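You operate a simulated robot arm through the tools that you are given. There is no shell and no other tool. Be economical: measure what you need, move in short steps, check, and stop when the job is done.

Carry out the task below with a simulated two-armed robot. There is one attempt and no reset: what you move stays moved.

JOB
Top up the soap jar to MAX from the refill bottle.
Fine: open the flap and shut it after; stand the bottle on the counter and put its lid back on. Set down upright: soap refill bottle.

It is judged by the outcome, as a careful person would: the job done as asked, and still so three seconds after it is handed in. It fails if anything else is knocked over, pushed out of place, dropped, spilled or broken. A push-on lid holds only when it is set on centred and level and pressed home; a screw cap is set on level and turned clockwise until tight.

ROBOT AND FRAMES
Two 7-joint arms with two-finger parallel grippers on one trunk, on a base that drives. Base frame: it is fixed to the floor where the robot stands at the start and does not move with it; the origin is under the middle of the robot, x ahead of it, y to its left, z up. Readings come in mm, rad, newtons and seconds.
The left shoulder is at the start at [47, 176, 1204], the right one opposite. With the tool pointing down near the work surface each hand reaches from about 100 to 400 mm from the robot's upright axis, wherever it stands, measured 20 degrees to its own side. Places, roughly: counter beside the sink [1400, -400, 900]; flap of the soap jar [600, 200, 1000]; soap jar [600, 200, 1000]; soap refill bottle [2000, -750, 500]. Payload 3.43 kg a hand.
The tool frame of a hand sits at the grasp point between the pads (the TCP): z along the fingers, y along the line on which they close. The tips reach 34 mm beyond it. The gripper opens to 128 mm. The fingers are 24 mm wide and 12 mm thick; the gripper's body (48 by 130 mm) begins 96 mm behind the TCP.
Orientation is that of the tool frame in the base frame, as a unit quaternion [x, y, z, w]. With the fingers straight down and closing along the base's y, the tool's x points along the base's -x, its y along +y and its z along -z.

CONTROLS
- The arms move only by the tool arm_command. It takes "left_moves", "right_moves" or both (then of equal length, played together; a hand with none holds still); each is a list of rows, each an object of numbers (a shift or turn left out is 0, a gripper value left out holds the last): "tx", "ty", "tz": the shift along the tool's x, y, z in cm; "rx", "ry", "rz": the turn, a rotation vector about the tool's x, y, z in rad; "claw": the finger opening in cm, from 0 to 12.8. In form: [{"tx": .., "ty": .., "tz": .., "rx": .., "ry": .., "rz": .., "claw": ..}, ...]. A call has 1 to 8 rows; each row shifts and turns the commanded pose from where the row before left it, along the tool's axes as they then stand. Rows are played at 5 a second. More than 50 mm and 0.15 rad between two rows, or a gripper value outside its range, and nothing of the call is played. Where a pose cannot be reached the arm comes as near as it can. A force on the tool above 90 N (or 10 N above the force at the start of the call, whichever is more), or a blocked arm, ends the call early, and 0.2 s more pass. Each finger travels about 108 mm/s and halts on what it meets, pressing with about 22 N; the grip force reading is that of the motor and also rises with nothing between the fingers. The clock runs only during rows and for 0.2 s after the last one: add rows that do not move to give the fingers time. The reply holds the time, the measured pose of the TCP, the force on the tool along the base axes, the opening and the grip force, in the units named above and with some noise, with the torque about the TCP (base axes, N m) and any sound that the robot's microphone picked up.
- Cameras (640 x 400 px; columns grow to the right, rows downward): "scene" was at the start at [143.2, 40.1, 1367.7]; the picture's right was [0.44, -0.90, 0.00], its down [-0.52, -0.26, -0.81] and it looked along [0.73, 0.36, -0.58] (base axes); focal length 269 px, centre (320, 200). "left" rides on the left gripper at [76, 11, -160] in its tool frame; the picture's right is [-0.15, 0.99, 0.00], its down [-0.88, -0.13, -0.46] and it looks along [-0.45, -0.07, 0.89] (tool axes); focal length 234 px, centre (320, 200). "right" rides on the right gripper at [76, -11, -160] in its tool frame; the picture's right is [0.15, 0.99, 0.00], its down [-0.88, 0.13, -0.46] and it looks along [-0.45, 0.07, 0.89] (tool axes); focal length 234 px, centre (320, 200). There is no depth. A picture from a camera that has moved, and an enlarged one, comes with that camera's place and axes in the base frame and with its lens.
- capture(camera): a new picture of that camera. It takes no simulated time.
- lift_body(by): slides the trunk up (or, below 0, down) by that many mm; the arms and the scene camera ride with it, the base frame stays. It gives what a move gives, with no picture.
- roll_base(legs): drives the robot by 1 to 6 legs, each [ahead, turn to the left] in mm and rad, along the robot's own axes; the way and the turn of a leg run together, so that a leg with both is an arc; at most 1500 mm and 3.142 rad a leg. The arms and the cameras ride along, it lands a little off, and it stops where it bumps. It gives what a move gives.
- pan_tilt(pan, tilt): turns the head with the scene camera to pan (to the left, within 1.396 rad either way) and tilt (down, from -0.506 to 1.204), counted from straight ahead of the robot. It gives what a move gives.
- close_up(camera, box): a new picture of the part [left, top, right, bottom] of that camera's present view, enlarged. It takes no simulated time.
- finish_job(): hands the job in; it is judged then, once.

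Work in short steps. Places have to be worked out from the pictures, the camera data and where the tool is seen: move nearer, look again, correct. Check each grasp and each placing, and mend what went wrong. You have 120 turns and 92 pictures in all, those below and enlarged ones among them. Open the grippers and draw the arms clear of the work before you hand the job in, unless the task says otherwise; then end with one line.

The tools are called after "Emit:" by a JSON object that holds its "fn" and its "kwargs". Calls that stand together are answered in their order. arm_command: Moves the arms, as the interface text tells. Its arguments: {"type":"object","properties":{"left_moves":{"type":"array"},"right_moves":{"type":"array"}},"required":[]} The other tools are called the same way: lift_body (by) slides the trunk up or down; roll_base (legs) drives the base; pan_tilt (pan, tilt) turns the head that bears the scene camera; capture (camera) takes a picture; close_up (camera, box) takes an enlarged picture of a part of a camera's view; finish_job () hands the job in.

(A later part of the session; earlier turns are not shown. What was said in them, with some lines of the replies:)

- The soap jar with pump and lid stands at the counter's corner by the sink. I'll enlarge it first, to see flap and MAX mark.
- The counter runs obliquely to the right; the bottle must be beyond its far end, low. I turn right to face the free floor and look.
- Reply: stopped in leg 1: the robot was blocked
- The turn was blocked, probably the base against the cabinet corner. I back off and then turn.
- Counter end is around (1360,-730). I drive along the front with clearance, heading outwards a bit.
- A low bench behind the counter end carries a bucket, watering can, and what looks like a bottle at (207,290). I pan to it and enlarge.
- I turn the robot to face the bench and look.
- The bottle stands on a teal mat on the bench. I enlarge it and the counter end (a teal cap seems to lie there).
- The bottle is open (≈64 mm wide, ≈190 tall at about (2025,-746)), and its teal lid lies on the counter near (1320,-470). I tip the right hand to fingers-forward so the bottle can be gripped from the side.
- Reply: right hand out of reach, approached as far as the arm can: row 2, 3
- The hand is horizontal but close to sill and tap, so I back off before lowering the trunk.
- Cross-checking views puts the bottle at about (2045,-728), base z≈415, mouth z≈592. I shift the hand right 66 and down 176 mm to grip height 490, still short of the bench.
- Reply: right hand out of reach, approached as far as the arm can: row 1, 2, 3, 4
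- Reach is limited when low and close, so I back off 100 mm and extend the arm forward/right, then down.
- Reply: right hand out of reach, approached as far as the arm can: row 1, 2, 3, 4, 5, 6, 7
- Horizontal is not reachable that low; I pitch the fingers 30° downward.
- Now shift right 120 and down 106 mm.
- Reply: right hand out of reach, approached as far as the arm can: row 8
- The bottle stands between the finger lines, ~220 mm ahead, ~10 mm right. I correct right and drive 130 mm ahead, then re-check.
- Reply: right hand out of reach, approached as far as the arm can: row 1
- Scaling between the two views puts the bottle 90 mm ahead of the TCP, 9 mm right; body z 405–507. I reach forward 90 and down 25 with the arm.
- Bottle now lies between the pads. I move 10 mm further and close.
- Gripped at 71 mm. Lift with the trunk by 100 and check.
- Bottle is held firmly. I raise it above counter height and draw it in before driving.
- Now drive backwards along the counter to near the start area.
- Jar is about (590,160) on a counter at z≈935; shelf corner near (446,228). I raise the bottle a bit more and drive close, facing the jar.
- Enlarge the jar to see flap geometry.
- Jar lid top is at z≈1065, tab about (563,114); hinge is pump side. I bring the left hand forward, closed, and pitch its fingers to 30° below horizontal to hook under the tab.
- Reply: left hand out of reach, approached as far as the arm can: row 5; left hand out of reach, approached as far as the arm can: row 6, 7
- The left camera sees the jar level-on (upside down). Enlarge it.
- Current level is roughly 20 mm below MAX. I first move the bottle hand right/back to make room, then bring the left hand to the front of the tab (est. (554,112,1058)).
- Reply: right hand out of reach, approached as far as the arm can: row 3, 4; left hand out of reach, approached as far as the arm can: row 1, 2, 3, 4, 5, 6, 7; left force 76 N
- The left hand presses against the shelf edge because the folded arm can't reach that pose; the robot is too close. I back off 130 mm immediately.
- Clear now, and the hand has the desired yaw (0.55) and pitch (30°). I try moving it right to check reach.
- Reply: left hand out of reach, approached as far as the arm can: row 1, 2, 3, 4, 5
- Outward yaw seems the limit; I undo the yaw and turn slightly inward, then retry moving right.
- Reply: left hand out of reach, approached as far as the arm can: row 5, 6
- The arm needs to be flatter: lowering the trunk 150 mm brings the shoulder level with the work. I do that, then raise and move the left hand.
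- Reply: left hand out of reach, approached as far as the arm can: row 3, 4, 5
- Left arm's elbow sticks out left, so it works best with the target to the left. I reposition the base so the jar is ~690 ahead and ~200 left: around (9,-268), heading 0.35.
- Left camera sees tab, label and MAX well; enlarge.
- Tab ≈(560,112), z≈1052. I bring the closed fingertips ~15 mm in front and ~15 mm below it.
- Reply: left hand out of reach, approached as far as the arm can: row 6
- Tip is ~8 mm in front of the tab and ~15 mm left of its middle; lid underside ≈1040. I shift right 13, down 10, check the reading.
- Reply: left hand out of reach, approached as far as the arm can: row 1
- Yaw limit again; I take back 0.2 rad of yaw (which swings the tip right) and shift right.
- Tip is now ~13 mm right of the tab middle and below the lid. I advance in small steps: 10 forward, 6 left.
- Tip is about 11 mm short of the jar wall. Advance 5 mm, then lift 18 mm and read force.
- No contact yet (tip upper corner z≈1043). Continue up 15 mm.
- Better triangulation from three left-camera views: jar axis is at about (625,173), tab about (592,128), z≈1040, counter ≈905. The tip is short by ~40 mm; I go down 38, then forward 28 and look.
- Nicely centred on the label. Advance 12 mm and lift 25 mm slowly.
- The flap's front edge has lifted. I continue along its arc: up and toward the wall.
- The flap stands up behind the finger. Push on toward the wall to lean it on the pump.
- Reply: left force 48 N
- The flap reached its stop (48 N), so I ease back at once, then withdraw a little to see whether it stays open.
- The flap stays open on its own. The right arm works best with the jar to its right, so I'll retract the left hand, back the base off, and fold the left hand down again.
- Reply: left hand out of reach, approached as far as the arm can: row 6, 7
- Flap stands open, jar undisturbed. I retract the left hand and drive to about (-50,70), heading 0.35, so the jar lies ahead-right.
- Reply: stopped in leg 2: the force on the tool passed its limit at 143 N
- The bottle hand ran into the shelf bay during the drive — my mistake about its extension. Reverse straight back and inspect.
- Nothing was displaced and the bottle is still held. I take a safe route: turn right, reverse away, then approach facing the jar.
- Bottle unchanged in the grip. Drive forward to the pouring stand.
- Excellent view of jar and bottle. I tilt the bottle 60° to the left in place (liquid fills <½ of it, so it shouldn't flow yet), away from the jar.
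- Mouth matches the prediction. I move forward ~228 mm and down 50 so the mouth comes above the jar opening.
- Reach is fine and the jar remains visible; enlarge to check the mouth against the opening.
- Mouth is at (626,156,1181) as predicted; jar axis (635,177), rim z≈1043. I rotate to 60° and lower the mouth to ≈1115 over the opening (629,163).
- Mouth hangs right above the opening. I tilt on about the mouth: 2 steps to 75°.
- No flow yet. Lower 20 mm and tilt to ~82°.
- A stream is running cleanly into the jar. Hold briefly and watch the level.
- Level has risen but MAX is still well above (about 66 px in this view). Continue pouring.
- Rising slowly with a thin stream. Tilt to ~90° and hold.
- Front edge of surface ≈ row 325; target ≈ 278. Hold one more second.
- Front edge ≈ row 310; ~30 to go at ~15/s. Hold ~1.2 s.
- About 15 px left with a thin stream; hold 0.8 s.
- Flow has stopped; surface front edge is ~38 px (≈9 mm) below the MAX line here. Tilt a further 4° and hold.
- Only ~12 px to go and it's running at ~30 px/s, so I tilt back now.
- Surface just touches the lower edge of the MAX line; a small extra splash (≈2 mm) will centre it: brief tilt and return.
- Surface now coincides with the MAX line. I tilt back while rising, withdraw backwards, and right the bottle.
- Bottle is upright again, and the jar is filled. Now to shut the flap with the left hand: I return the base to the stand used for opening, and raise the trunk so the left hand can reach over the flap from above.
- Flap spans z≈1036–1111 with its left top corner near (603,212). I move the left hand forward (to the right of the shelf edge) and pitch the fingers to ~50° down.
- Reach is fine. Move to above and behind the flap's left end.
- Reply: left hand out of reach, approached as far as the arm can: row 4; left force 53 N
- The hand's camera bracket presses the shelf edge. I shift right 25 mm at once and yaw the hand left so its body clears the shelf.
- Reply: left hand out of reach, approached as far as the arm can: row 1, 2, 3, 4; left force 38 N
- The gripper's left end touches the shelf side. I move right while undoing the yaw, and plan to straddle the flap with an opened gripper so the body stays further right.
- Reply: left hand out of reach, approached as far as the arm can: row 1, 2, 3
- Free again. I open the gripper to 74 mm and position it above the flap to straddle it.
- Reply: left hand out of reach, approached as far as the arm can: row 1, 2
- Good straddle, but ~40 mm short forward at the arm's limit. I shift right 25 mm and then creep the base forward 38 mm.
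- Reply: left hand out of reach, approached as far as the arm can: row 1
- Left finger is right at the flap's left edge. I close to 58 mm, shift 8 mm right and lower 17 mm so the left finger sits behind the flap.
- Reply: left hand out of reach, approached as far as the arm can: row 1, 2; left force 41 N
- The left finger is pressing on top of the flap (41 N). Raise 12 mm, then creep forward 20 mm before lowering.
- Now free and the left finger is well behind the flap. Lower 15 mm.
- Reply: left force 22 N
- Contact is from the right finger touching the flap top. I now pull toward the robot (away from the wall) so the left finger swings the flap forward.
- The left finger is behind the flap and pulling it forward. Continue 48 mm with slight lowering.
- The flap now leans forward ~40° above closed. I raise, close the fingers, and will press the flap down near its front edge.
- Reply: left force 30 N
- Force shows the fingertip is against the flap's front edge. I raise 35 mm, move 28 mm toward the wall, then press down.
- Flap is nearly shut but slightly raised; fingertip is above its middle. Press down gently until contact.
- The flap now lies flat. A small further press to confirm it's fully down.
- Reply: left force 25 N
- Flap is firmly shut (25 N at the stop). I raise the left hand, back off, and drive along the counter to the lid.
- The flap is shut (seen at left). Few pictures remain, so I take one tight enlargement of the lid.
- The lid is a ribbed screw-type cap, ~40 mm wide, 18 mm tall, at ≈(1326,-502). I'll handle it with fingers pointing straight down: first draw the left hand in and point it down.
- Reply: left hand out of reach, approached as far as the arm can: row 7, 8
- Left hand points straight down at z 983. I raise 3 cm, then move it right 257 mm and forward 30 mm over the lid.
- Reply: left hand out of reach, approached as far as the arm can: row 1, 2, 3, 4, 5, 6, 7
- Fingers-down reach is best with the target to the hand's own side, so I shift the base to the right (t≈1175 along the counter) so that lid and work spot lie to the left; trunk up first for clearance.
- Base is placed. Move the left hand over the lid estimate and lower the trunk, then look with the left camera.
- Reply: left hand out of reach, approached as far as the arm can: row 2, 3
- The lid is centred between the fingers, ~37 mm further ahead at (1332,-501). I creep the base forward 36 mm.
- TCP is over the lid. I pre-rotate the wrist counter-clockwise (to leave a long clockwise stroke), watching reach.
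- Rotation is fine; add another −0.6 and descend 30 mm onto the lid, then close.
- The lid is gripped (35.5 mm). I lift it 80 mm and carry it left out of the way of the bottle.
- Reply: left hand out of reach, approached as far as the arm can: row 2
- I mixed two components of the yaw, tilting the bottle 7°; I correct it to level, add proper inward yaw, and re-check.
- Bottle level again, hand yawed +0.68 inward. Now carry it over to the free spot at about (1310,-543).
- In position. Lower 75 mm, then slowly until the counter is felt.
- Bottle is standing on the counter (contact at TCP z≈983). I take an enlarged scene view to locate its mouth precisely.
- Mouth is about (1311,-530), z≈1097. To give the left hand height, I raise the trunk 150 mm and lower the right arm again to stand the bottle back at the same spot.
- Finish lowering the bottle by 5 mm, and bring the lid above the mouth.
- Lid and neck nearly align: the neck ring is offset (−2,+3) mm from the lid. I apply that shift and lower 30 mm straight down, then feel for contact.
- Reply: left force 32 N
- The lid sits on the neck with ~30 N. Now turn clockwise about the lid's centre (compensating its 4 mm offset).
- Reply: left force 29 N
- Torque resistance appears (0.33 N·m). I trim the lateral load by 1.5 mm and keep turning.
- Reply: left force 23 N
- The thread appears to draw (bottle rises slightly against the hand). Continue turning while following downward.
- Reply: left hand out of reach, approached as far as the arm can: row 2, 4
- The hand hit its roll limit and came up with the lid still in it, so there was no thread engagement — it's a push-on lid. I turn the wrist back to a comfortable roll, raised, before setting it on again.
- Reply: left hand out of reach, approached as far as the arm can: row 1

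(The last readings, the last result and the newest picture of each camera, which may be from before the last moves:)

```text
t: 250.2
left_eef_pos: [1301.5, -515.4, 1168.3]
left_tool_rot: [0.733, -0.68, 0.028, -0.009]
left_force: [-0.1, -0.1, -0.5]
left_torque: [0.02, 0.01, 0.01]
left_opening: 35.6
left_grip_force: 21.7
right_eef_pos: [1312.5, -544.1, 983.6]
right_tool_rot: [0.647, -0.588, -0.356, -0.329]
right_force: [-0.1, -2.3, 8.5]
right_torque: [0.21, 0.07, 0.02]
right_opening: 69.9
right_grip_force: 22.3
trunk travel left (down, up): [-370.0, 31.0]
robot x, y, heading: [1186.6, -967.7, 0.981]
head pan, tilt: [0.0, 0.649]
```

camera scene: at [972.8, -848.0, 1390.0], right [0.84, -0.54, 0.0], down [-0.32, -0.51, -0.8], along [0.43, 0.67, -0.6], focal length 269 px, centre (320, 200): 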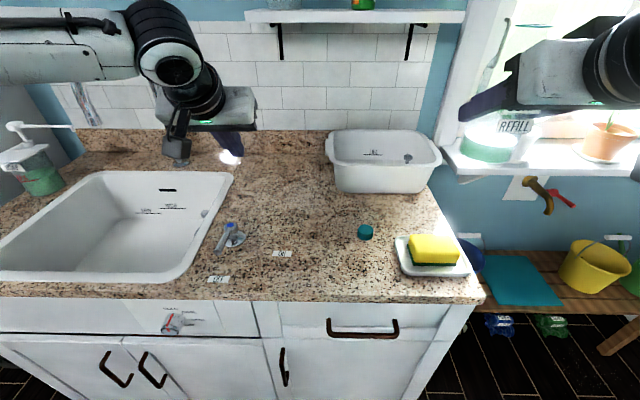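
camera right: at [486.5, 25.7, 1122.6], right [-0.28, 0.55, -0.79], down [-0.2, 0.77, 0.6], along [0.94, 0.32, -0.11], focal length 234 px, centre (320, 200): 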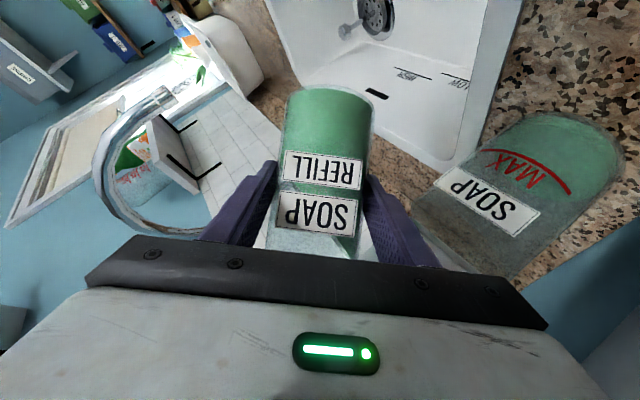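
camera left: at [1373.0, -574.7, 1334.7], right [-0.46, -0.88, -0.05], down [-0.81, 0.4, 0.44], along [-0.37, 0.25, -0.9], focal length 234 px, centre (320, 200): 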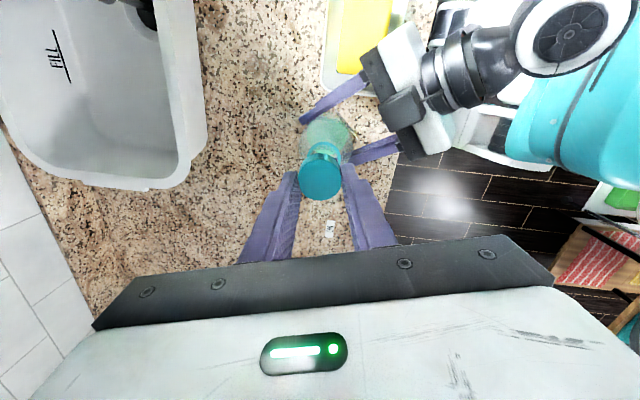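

Lid still held (35.6 mm). Move it back above the neck and verify with one picture.

Emit:
{"fn": "arm_command", "kwargs": {"left_moves": [{"tx": 1.39, "ty": -1.15}, {}]}}

Emit:
{"fn": "close_up", "kwargs": {"camera": "left", "box": [240, 80, 400, 220]}}

```text
t: 250.8
left_eef_pos: [1314.2, -529.9, 1168.6]
left_tool_rot: [0.732, -0.68, 0.027, -0.009]
left_force: [0.8, 0.1, -0.3]
left_torque: [-0.01, 0.03, 0.02]
left_opening: 35.4
left_grip_force: 22.1
right_eef_pos: [1311.5, -545.3, 984.4]
right_tool_rot: [0.647, -0.588, -0.357, -0.329]
right_force: [0.0, -1.9, 8.5]
right_torque: [0.22, 0.05, -0.01]
right_opening: 69.8
right_grip_force: 22.2
trunk travel left (down, up): [-370.0, 31.0]
robot x, y, heading: [1187.1, -968.1, 0.977]
head pan, tilt: [0.0, 0.649]
```

```text
2.86 times, centred on (320, 150) of left
camera zoom: at [1301.2, -601.9, 1330.7], right [-1.0, 0.07, -0.05], down [0.04, 0.9, 0.44], along [0.08, 0.43, -0.9], focal length 669 px, centre (320, 343)
```

zoom: 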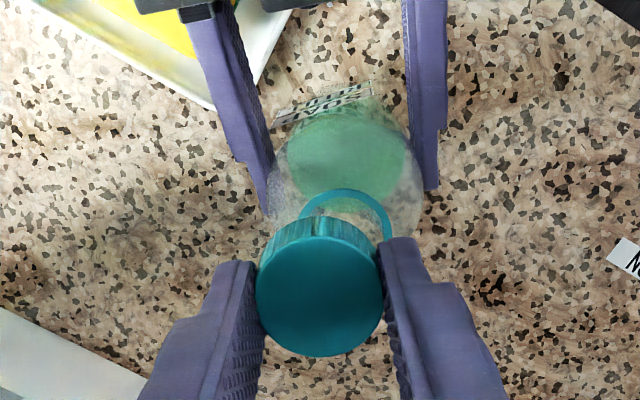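

The neck ring centre is ~6 mm toward −x of the lid's centre. I shift by that and lower slowly until contact.

Emit:
{"fn": "arm_command", "kwargs": {"left_moves": [{"tx": -0.04, "ty": 0.6}, {"tx": -0.03, "ty": 0.06, "tz": 1.2}, {"tx": -0.03, "ty": 0.06, "tz": 1.2}, {"tx": -0.01, "ty": 0.02, "tz": 0.3}, {}]}}

Emit:
{"fn": "arm_command", "kwargs": {"left_moves": [{"tx": -0.01, "ty": 0.02, "tz": 0.3}, {"tx": -0.01, "ty": 0.02, "tz": 0.3}, {}]}}

```text
t: 252.0
left_eef_pos: [1308.4, -530.0, 1141.6]
left_tool_rot: [0.731, -0.682, 0.027, -0.009]
left_force: [0.7, 0.2, -0.2]
left_torque: [-0.04, 0.0, -0.04]
left_opening: 35.4
left_grip_force: 22.2
right_eef_pos: [1311.3, -544.5, 982.9]
right_tool_rot: [0.646, -0.589, -0.356, -0.33]
right_force: [-1.6, -1.0, 6.8]
right_torque: [0.19, 0.1, 0.05]
right_opening: 69.8
right_grip_force: 22.4
trunk travel left (down, up): [-370.0, 31.0]
robot x, y, heading: [1186.9, -968.3, 0.982]
head pan, tilt: [0.0, 0.649]
```

```text
t: 252.8
left_eef_pos: [1308.3, -529.5, 1135.4]
left_tool_rot: [0.732, -0.681, 0.027, -0.009]
left_force: [-0.8, -0.5, -0.2]
left_torque: [0.0, -0.01, 0.0]
left_opening: 35.6
left_grip_force: 22.3
right_eef_pos: [1313.0, -545.5, 984.0]
right_tool_rot: [0.647, -0.588, -0.357, -0.33]
right_force: [-0.8, -0.2, 6.3]
right_torque: [0.18, 0.02, 0.03]
right_opening: 69.9
right_grip_force: 22.0
trunk travel left (down, up): [-370.0, 31.0]
robot x, y, heading: [1190.1, -971.1, 0.982]
head pan, tilt: [0.0, 0.649]
```

No contact yet at 1135 (better centred than before). Continue down in small steps.

Emit:
{"fn": "arm_command", "kwargs": {"left_moves": [{"tx": -0.01, "ty": 0.02, "tz": 0.3}, {"tx": -0.01, "ty": 0.02, "tz": 0.3}, {"tx": -0.01, "ty": 0.02, "tz": 0.3}, {}]}}

```text
t: 253.8
left_eef_pos: [1306.7, -529.1, 1127.9]
left_tool_rot: [0.731, -0.682, 0.029, -0.01]
left_force: [1.6, -3.6, 26.5]
left_torque: [0.08, 0.17, 0.03]
left_opening: 36.2
left_grip_force: 22.2
right_eef_pos: [1312.9, -545.6, 983.6]
right_tool_rot: [0.647, -0.588, -0.356, -0.331]
right_force: [-1.9, 10.2, -4.6]
right_torque: [0.18, -0.26, -0.03]
right_opening: 69.8
right_grip_force: 22.4
trunk travel left (down, up): [-370.0, 31.0]
robot x, y, heading: [1188.4, -963.7, 0.982]
head pan, tilt: [0.0, 0.649]
```

Contact at 26 N, centred. I try a clockwise turn under this load — a screw cap would bite now, and it does no harm to a push-on lid.

Emit:
{"fn": "arm_command", "kwargs": {"left_moves": [{"tz": 0.03, "rx": -0.0036, "ry": 0.0076, "rz": 0.145}, {"tz": 0.03, "rx": -0.0036, "ry": 0.0076, "rz": 0.145}, {"tz": 0.03, "rx": -0.0036, "ry": 0.0076, "rz": 0.145}, {"tz": 0.03, "rx": -0.0036, "ry": 0.0076, "rz": 0.145}, {"tz": 0.03, "rx": -0.0036, "ry": 0.0076, "rz": 0.145}, {"tz": 0.03, "rx": -0.0036, "ry": 0.0076, "rz": 0.145}, {"tz": 0.03, "rx": -0.0036, "ry": 0.0076, "rz": 0.145}]}}

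```text
t: 255.4
left_eef_pos: [1307.9, -528.0, 1123.9]
left_tool_rot: [-0.306, 0.952, -0.032, -0.006]
left_force: [6.6, 4.2, 0.2]
left_torque: [0.11, -0.16, 0.04]
left_opening: 35.6
left_grip_force: 22.0
right_eef_pos: [1312.0, -545.1, 983.7]
right_tool_rot: [0.648, -0.588, -0.356, -0.328]
right_force: [-5.8, -3.6, -2.3]
right_torque: [0.45, -0.65, 0.06]
right_opening: 70.0
right_grip_force: 21.9
trunk travel left (down, up): [-370.0, 31.0]
robot x, y, heading: [1188.4, -967.0, 0.98]
head pan, tilt: [0.0, 0.649]
```

The lid suddenly dropped 4 mm and the load vanished while turning: it is engaging. I ratchet: open, turn the hand back, re-grip, and turn clockwise again.

Emit:
{"fn": "arm_command", "kwargs": {"left_moves": [{"claw": 5.2}, {}, {"rx": 0.0036, "ry": -0.0076, "rz": -0.145}, {"rx": 0.0036, "ry": -0.0076, "rz": -0.145}, {"rx": 0.0036, "ry": -0.0076, "rz": -0.145}, {"rx": 0.0036, "ry": -0.0076, "rz": -0.145}, {"rx": 0.0036, "ry": -0.0076, "rz": -0.145}, {"rx": 0.0036, "ry": -0.0076, "rz": -0.145}]}}

Emit:
{"fn": "arm_command", "kwargs": {"left_moves": [{"rx": 0.0036, "ry": -0.0076, "rz": -0.145}, {"rx": 0.0036, "ry": -0.0076, "rz": -0.145}, {"rx": 0.0036, "ry": -0.0076, "rz": -0.145}, {"rx": 0.0036, "ry": -0.0076, "rz": -0.145}, {"rx": 0.0036, "ry": -0.0076, "rz": -0.145}, {"rx": 0.0036, "ry": -0.0076, "rz": -0.145}, {"rx": 0.0036, "ry": -0.0076, "rz": -0.145}, {"rx": 0.0036, "ry": -0.0076, "rz": -0.145}]}}

Emit:
{"fn": "arm_command", "kwargs": {"left_moves": [{"claw": 4}, {"claw": 3}, {}, {}]}}

Emit:
{"fn": "arm_command", "kwargs": {"left_moves": [{"tz": 0.015, "rx": -0.0036, "ry": 0.0076, "rz": 0.145}, {"tz": 0.015, "rx": -0.0036, "ry": 0.0076, "rz": 0.145}, {"tz": 0.015, "rx": -0.0036, "ry": 0.0076, "rz": 0.145}, {"tz": 0.015, "rx": -0.0036, "ry": 0.0076, "rz": 0.145}, {"tz": 0.015, "rx": -0.0036, "ry": 0.0076, "rz": 0.145}, {"tz": 0.015, "rx": -0.0036, "ry": 0.0076, "rz": 0.145}, {"tz": 0.015, "rx": -0.0036, "ry": 0.0076, "rz": 0.145}]}}

```text
t: 257.2
left_eef_pos: [1307.1, -529.3, 1123.7]
left_tool_rot: [-0.681, 0.732, -0.028, 0.007]
left_force: [0.1, 0.1, 1.0]
left_torque: [-0.04, 0.01, 0.01]
left_opening: 52.0
left_grip_force: 0.0
right_eef_pos: [1313.6, -544.6, 983.5]
right_tool_rot: [0.647, -0.589, -0.356, -0.329]
right_force: [-0.3, 0.4, -2.1]
right_torque: [-0.02, 0.02, -0.02]
right_opening: 70.1
right_grip_force: 22.4
trunk travel left (down, up): [-370.0, 31.0]
robot x, y, heading: [1185.1, -970.4, 0.978]
head pan, tilt: [0.0, 0.649]
```

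```text
t: 259.0
left_eef_pos: [1308.7, -528.2, 1123.8]
left_tool_rot: [0.971, -0.238, 0.018, -0.02]
left_force: [0.4, 0.4, 0.4]
left_torque: [0.01, 0.03, -0.01]
left_opening: 52.0
left_grip_force: 0.1
right_eef_pos: [1314.0, -544.6, 984.3]
right_tool_rot: [0.647, -0.589, -0.356, -0.329]
right_force: [0.5, 0.1, -0.6]
right_torque: [-0.03, 0.01, -0.01]
right_opening: 70.1
right_grip_force: 21.9
trunk travel left (down, up): [-370.0, 31.0]
robot x, y, heading: [1188.2, -972.3, 0.973]
head pan, tilt: [0.0, 0.649]
```

```text
t: 260.0
left_eef_pos: [1308.5, -528.8, 1123.7]
left_tool_rot: [0.971, -0.239, 0.018, -0.02]
left_force: [-0.7, -3.7, 0.1]
left_torque: [-0.23, 0.1, 0.01]
left_opening: 35.6
left_grip_force: 22.2
right_eef_pos: [1312.1, -543.8, 983.6]
right_tool_rot: [0.647, -0.589, -0.356, -0.329]
right_force: [0.1, 2.5, -2.3]
right_torque: [-0.19, 0.02, -0.03]
right_opening: 69.9
right_grip_force: 22.5
trunk travel left (down, up): [-370.0, 31.0]
robot x, y, heading: [1185.3, -969.3, 0.979]
head pan, tilt: [0.0, 0.649]
```

```text
t: 261.6
left_eef_pos: [1308.0, -527.5, 1122.4]
left_tool_rot: [0.73, -0.682, 0.028, -0.009]
left_force: [0.7, 7.2, -0.3]
left_torque: [0.43, 0.06, 0.0]
left_opening: 35.8
left_grip_force: 21.4
right_eef_pos: [1311.8, -544.4, 983.5]
right_tool_rot: [0.648, -0.588, -0.356, -0.329]
right_force: [-1.2, -7.4, -1.1]
right_torque: [0.62, -0.22, 0.02]
right_opening: 69.6
right_grip_force: 22.5
trunk travel left (down, up): [-370.0, 31.0]
robot x, y, heading: [1187.7, -970.0, 0.975]
head pan, tilt: [0.0, 0.649]
```

Lid stays on the neck and turns easily. Continue this stroke, then another full ratchet cycle.

Emit:
{"fn": "arm_command", "kwargs": {"left_moves": [{"tz": 0.015, "rx": -0.0036, "ry": 0.0076, "rz": 0.145}, {"tz": 0.015, "rx": -0.0036, "ry": 0.0076, "rz": 0.145}, {"tz": 0.015, "rx": -0.0036, "ry": 0.0076, "rz": 0.145}, {"tz": 0.015, "rx": -0.0036, "ry": 0.0076, "rz": 0.145}, {"tz": 0.015, "rx": -0.0036, "ry": 0.0076, "rz": 0.145}, {"tz": 0.015, "rx": -0.0036, "ry": 0.0076, "rz": 0.145}, {"tz": 0.015, "rx": -0.0036, "ry": 0.0076, "rz": 0.145}]}}

Emit:
{"fn": "arm_command", "kwargs": {"left_moves": [{"claw": 5.2}, {}, {"rx": 0.0036, "ry": -0.0076, "rz": -0.145}, {"rx": 0.0036, "ry": -0.0076, "rz": -0.145}, {"rx": 0.0036, "ry": -0.0076, "rz": -0.145}, {"rx": 0.0036, "ry": -0.0076, "rz": -0.145}, {"rx": 0.0036, "ry": -0.0076, "rz": -0.145}, {"rx": 0.0036, "ry": -0.0076, "rz": -0.145}]}}

Emit:
{"fn": "arm_command", "kwargs": {"left_moves": [{"rx": 0.0036, "ry": -0.0076, "rz": -0.145}, {"rx": 0.0036, "ry": -0.0076, "rz": -0.145}, {"rx": 0.0036, "ry": -0.0076, "rz": -0.145}, {"rx": 0.0036, "ry": -0.0076, "rz": -0.145}, {"rx": 0.0036, "ry": -0.0076, "rz": -0.145}, {"rx": 0.0036, "ry": -0.0076, "rz": -0.145}, {"rx": 0.0036, "ry": -0.0076, "rz": -0.145}, {"rx": 0.0036, "ry": -0.0076, "rz": -0.145}]}}

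Emit:
{"fn": "arm_command", "kwargs": {"left_moves": [{"claw": 4}, {"claw": 3}, {}, {}]}}

Emit:
{"fn": "arm_command", "kwargs": {"left_moves": [{"tz": 0.015, "rx": -0.0036, "ry": 0.0076, "rz": 0.145}, {"tz": 0.015, "rx": -0.0036, "ry": 0.0076, "rz": 0.145}, {"tz": 0.015, "rx": -0.0036, "ry": 0.0076, "rz": 0.145}, {"tz": 0.015, "rx": -0.0036, "ry": 0.0076, "rz": 0.145}, {"tz": 0.015, "rx": -0.0036, "ry": 0.0076, "rz": 0.145}, {"tz": 0.015, "rx": -0.0036, "ry": 0.0076, "rz": 0.145}, {"tz": 0.015, "rx": -0.0036, "ry": 0.0076, "rz": 0.145}, {"tz": 0.015, "rx": -0.0036, "ry": 0.0076, "rz": 0.145}]}}

```text
t: 263.2
left_eef_pos: [1309.3, -528.5, 1121.4]
left_tool_rot: [-0.305, 0.952, -0.031, -0.004]
left_force: [12.5, 5.7, -0.1]
left_torque: [0.44, -0.56, 0.0]
left_opening: 35.7
left_grip_force: 22.1
right_eef_pos: [1310.6, -544.0, 982.5]
right_tool_rot: [0.647, -0.588, -0.357, -0.329]
right_force: [-13.0, -6.1, -1.8]
right_torque: [0.32, -1.23, 0.19]
right_opening: 70.4
right_grip_force: 21.9
trunk travel left (down, up): [-370.0, 31.0]
robot x, y, heading: [1187.1, -968.3, 0.978]
head pan, tilt: [0.0, 0.649]
```

```text
t: 265.0
left_eef_pos: [1307.0, -528.4, 1122.8]
left_tool_rot: [-0.682, 0.731, -0.029, 0.006]
left_force: [0.7, 0.5, -0.5]
left_torque: [-0.01, 0.02, 0.02]
left_opening: 52.1
left_grip_force: 0.0
right_eef_pos: [1312.2, -543.4, 982.9]
right_tool_rot: [0.647, -0.589, -0.356, -0.329]
right_force: [0.1, -1.1, -1.5]
right_torque: [-0.02, 0.03, -0.03]
right_opening: 69.9
right_grip_force: 22.0
trunk travel left (down, up): [-370.0, 31.0]
robot x, y, heading: [1186.0, -968.3, 0.974]
head pan, tilt: [0.0, 0.649]
```

```text
t: 266.8
left_eef_pos: [1308.7, -528.0, 1123.0]
left_tool_rot: [0.971, -0.237, 0.018, -0.02]
left_force: [-0.3, 1.0, -0.7]
left_torque: [0.04, 0.0, -0.02]
left_opening: 51.8
left_grip_force: 0.1
right_eef_pos: [1313.5, -544.3, 984.8]
right_tool_rot: [0.647, -0.589, -0.356, -0.329]
right_force: [0.6, -0.3, -2.0]
right_torque: [-0.04, 0.0, 0.04]
right_opening: 69.9
right_grip_force: 21.9
trunk travel left (down, up): [-370.0, 31.0]
robot x, y, heading: [1184.5, -966.2, 0.976]
head pan, tilt: [0.0, 0.649]
```

```text
t: 267.8
left_eef_pos: [1306.9, -528.6, 1122.7]
left_tool_rot: [0.971, -0.239, 0.017, -0.019]
left_force: [-1.8, -7.2, 1.0]
left_torque: [-0.48, 0.16, -0.04]
left_opening: 35.6
left_grip_force: 21.8
right_eef_pos: [1313.0, -543.8, 983.1]
right_tool_rot: [0.646, -0.589, -0.357, -0.33]
right_force: [2.4, 7.0, -2.4]
right_torque: [-0.49, 0.13, -0.03]
right_opening: 69.7
right_grip_force: 22.3
trunk travel left (down, up): [-370.0, 31.0]
robot x, y, heading: [1186.0, -968.4, 0.985]
head pan, tilt: [0.0, 0.649]
```

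```text
t: 269.6
left_eef_pos: [1307.3, -527.3, 1121.8]
left_tool_rot: [-0.68, 0.732, -0.029, 0.007]
left_force: [2.6, 7.0, -1.0]
left_torque: [0.31, 0.07, 0.53]
left_opening: 35.8
left_grip_force: 22.0
right_eef_pos: [1311.7, -546.1, 983.3]
right_tool_rot: [0.648, -0.588, -0.357, -0.327]
right_force: [-1.2, -6.2, -1.7]
right_torque: [0.61, -0.4, -0.4]
right_opening: 69.7
right_grip_force: 22.1
trunk travel left (down, up): [-370.0, 31.0]
robot x, y, heading: [1184.4, -971.2, 0.979]
head pan, tilt: [0.0, 0.649]
```

Torque about the axis now reads 0.53 N·m — the cap is tightening. Finish the stroke and see the torque.

Emit:
{"fn": "arm_command", "kwargs": {"left_moves": [{"rx": -0.0036, "ry": 0.0076, "rz": 0.145}, {"rx": -0.0036, "ry": 0.0076, "rz": 0.145}, {"rx": -0.0036, "ry": 0.0076, "rz": 0.145}, {}]}}

```text
t: 270.6
left_eef_pos: [1307.4, -527.2, 1122.6]
left_tool_rot: [-0.505, 0.863, -0.031, 0.002]
left_force: [11.3, 0.1, 1.7]
left_torque: [-0.1, -0.21, 0.45]
left_opening: 35.6
left_grip_force: 21.6
right_eef_pos: [1311.1, -545.7, 983.0]
right_tool_rot: [0.647, -0.589, -0.356, -0.329]
right_force: [-10.0, 0.7, -3.4]
right_torque: [-0.11, -1.21, -0.32]
right_opening: 70.2
right_grip_force: 22.1
trunk travel left (down, up): [-370.0, 31.0]
robot x, y, heading: [1184.4, -967.1, 0.98]
head pan, tilt: [0.0, 0.649]
```

Torque holds at ~0.5 N·m (grip slip limit). One more short re-grip and turn to confirm tightness.

Emit:
{"fn": "arm_command", "kwargs": {"left_moves": [{"claw": 5.2}, {}, {"rx": 0.0036, "ry": -0.0076, "rz": -0.145}, {"rx": 0.0036, "ry": -0.0076, "rz": -0.145}, {"rx": 0.0036, "ry": -0.0076, "rz": -0.145}, {"rx": 0.0036, "ry": -0.0076, "rz": -0.145}, {"rx": 0.0036, "ry": -0.0076, "rz": -0.145}, {"rx": 0.0036, "ry": -0.0076, "rz": -0.145}]}}

Emit:
{"fn": "arm_command", "kwargs": {"left_moves": [{"claw": 4}, {"claw": 3}, {}, {}, {"rx": -0.0036, "ry": 0.0076, "rz": 0.145}, {"rx": -0.0036, "ry": 0.0076, "rz": 0.145}]}}

Emit:
{"fn": "arm_command", "kwargs": {"left_moves": [{"rx": -0.0036, "ry": 0.0076, "rz": 0.145}, {"rx": -0.0036, "ry": 0.0076, "rz": 0.145}, {"rx": -0.0036, "ry": 0.0076, "rz": 0.145}]}}

```text
t: 272.4
left_eef_pos: [1307.5, -527.6, 1122.4]
left_tool_rot: [0.823, -0.567, 0.026, -0.013]
left_force: [0.1, -0.6, 0.7]
left_torque: [-0.03, 0.03, 0.03]
left_opening: 52.2
left_grip_force: 0.1
right_eef_pos: [1312.1, -545.7, 982.9]
right_tool_rot: [0.647, -0.588, -0.356, -0.329]
right_force: [-0.3, 0.3, -2.2]
right_torque: [-0.04, 0.02, 0.01]
right_opening: 69.8
right_grip_force: 22.1
trunk travel left (down, up): [-370.0, 31.0]
robot x, y, heading: [1184.0, -967.0, 0.976]
head pan, tilt: [0.0, 0.649]
```

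```text
t: 273.8
left_eef_pos: [1308.0, -529.5, 1121.9]
left_tool_rot: [0.731, -0.682, 0.028, -0.008]
left_force: [4.0, 2.9, 0.5]
left_torque: [0.02, 0.0, 0.39]
left_opening: 35.7
left_grip_force: 21.9
right_eef_pos: [1312.3, -544.6, 983.9]
right_tool_rot: [0.647, -0.588, -0.357, -0.329]
right_force: [-2.0, -3.2, -3.6]
right_torque: [0.42, -0.57, -0.35]
right_opening: 69.8
right_grip_force: 22.1
trunk travel left (down, up): [-370.0, 31.0]
robot x, y, heading: [1187.8, -969.1, 0.975]
head pan, tilt: [0.0, 0.649]
```

```text
t: 274.6
left_eef_pos: [1308.6, -529.4, 1121.6]
left_tool_rot: [-0.565, 0.824, -0.03, 0.003]
left_force: [6.1, 1.5, -0.5]
left_torque: [0.03, 0.04, 0.43]
left_opening: 35.9
left_grip_force: 22.0
right_eef_pos: [1311.4, -543.9, 982.9]
right_tool_rot: [0.647, -0.588, -0.357, -0.329]
right_force: [-5.8, -1.7, -2.7]
right_torque: [0.15, -0.91, -0.33]
right_opening: 70.0
right_grip_force: 22.2
trunk travel left (down, up): [-370.0, 31.0]
robot x, y, heading: [1187.3, -967.4, 0.98]
head pan, tilt: [0.0, 0.649]
```

It's tight. Release the lid and raise the left hand; then settle the bottle on the counter with the right hand.

Emit:
{"fn": "arm_command", "kwargs": {"left_moves": [{"claw": 5.2}, {"claw": 6}, {}, {"tz": -4}, {"tz": -4}, {}]}}

Emit:
{"fn": "arm_command", "kwargs": {"right_moves": [{"tx": 0.13, "tz": 0.08}, {"tx": 0.13, "tz": 0.08}, {"tx": 0.1, "tz": 0.06}, {}]}}

```text
t: 276.0
left_eef_pos: [1304.4, -526.4, 1200.0]
left_tool_rot: [-0.567, 0.823, -0.028, 0.002]
left_force: [0.5, 0.7, 0.1]
left_torque: [0.0, 0.01, -0.01]
left_opening: 60.2
left_grip_force: 0.1
right_eef_pos: [1313.1, -544.3, 983.1]
right_tool_rot: [0.647, -0.588, -0.356, -0.329]
right_force: [-0.4, 0.9, -2.4]
right_torque: [-0.01, -0.01, -0.02]
right_opening: 69.7
right_grip_force: 21.9
trunk travel left (down, up): [-370.0, 31.0]
robot x, y, heading: [1185.4, -967.3, 0.98]
head pan, tilt: [0.0, 0.649]
```

```text
t: 277.0
left_eef_pos: [1304.9, -528.0, 1200.7]
left_tool_rot: [-0.567, 0.823, -0.029, 0.003]
left_force: [-0.4, 0.6, 0.7]
left_torque: [0.03, -0.01, 0.0]
left_opening: 60.2
left_grip_force: 0.1
right_eef_pos: [1312.7, -543.3, 982.9]
right_tool_rot: [0.646, -0.587, -0.359, -0.331]
right_force: [1.9, -1.8, 18.2]
right_torque: [-0.06, 0.16, -0.04]
right_opening: 69.5
right_grip_force: 22.1
trunk travel left (down, up): [-370.0, 31.0]
robot x, y, heading: [1186.5, -968.3, 0.975]
head pan, tilt: [0.0, 0.649]
```

Bottle is down. Ease the pressure, open, and back straight out.

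Emit:
{"fn": "arm_command", "kwargs": {"right_moves": [{"tx": -0.1, "tz": -0.06}, {"claw": 7.4}, {"claw": 8.2}, {"claw": 9.4}, {}]}}

Emit:
{"fn": "arm_command", "kwargs": {"right_moves": [{"tx": 1.05, "tz": -1.7}, {"tx": 2.11, "tz": -3.4}, {"tx": 2.11, "tz": -3.4}, {"tx": 2.11, "tz": -3.4}, {}]}}

Emit:
{"fn": "arm_command", "kwargs": {"left_moves": [{"tz": -3}, {}]}}

```text
t: 278.2
left_eef_pos: [1304.4, -527.4, 1200.6]
left_tool_rot: [-0.566, 0.824, -0.03, 0.002]
left_force: [0.2, 0.6, -0.6]
left_torque: [-0.02, -0.01, -0.03]
left_opening: 59.9
left_grip_force: 0.0
right_eef_pos: [1312.9, -543.7, 980.2]
right_tool_rot: [0.647, -0.588, -0.356, -0.329]
right_force: [0.3, -0.2, 1.0]
right_torque: [-0.01, 0.0, -0.01]
right_opening: 94.0
right_grip_force: 0.0
trunk travel left (down, up): [-370.0, 31.0]
robot x, y, heading: [1188.2, -968.5, 0.977]
head pan, tilt: [0.0, 0.649]
```

```text
t: 279.4
left_eef_pos: [1303.2, -525.1, 1200.0]
left_tool_rot: [-0.568, 0.823, -0.029, 0.004]
left_force: [-0.2, -0.6, 0.5]
left_torque: [0.0, -0.03, 0.0]
left_opening: 60.0
left_grip_force: 0.0
right_eef_pos: [1323.1, -664.0, 979.2]
right_tool_rot: [0.642, -0.586, -0.36, -0.339]
right_force: [-6.5, 19.1, 19.1]
right_torque: [0.82, -0.91, 1.16]
right_opening: 91.1
right_grip_force: 0.0
right hand out of reach, approached as far as the arm can: row 4
trunk travel left (down, up): [-370.0, 31.0]
robot x, y, heading: [1186.2, -968.3, 0.979]
head pan, tilt: [0.0, 0.649]
```

```text
t: 280.0
left_eef_pos: [1293.8, -524.9, 1227.6]
left_tool_rot: [-0.568, 0.823, -0.03, 0.003]
left_force: [-0.1, 0.7, -1.5]
left_torque: [-0.01, 0.05, 0.0]
left_opening: 60.1
left_grip_force: 0.0
left hand out of reach, approached as far as the arm can: row 1
right_eef_pos: [1321.9, -665.7, 976.2]
right_tool_rot: [0.643, -0.586, -0.36, -0.335]
right_force: [-7.5, 13.6, 15.0]
right_torque: [0.59, -0.66, 0.94]
right_opening: 90.9
right_grip_force: 0.1
trunk travel left (down, up): [-370.0, 31.0]
robot x, y, heading: [1188.1, -969.5, 0.983]
head pan, tilt: [0.0, 0.649]
```

Slight contact somewhere on the right hand; raise it 80 mm straight up and check it clears.

Emit:
{"fn": "arm_command", "kwargs": {"right_moves": [{"tx": -3.4, "tz": -2.1}, {"tx": -3.4, "tz": -2.1}, {}]}}

```text
t: 280.8
left_eef_pos: [1295.9, -523.3, 1228.3]
left_tool_rot: [-0.566, 0.824, -0.029, 0.002]
left_force: [0.1, 0.7, 0.9]
left_torque: [0.0, 0.03, -0.02]
left_opening: 60.2
left_grip_force: 0.0
right_eef_pos: [1313.3, -652.8, 1049.4]
right_tool_rot: [0.647, -0.59, -0.355, -0.328]
right_force: [0.0, 0.6, 0.2]
right_torque: [0.0, 0.02, 0.0]
right_opening: 94.0
right_grip_force: 0.1
right hand out of reach, approached as far as the arm can: row 1, 2
trunk travel left (down, up): [-370.0, 31.0]
robot x, y, heading: [1184.7, -967.3, 0.977]
head pan, tilt: [0.0, 0.649]
```

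Clear. Back the base off 250 mm and use the last picture to check the result.

Emit:
{"fn": "roll_base", "kwargs": {"legs": [[-250, 0]]}}

Emit:
{"fn": "capture", "kwargs": {"camera": "scene"}}

```text
t: 282.6
left_eef_pos: [1157.2, -728.8, 1228.3]
left_tool_rot: [-0.566, 0.824, -0.029, 0.003]
left_force: [0.2, 0.2, 0.4]
left_torque: [0.01, -0.01, 0.03]
left_opening: 59.9
left_grip_force: 0.1
right_eef_pos: [1173.9, -857.4, 1052.3]
right_tool_rot: [0.646, -0.589, -0.356, -0.33]
right_force: [-0.4, -0.7, -0.8]
right_torque: [0.01, 0.01, -0.03]
right_opening: 94.0
right_grip_force: 0.0
trunk travel left (down, up): [-370.0, 31.0]
robot x, y, heading: [1046.8, -1174.5, 0.974]
head pan, tilt: [0.0, 0.649]
```

```text
0 pictures are left
camera scene: at [1134.3, -1041.6, 1360.1], right [0.83, -0.56, 0.0], down [-0.34, -0.5, -0.8], along [0.45, 0.66, -0.6], focal length 269 px, centre (320, 200)
```

scene: 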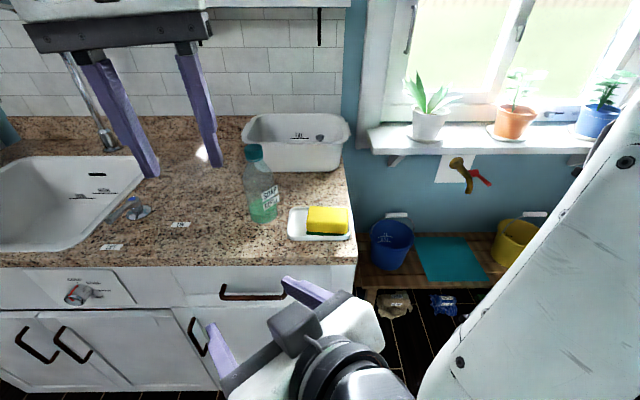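

The bottle stands upright on the counter with its lid on. The sponge dish and everything else in view are in place, and both hands are open and clear, so I hand it in.

Emit:
{"fn": "finish_job", "kwargs": {}}

```text
The job is handed in.
```

The soap jar is filled to the MAX line and its flap is shut. The refill bottle stands upright on the counter beside the sink with its lid screwed on tight.
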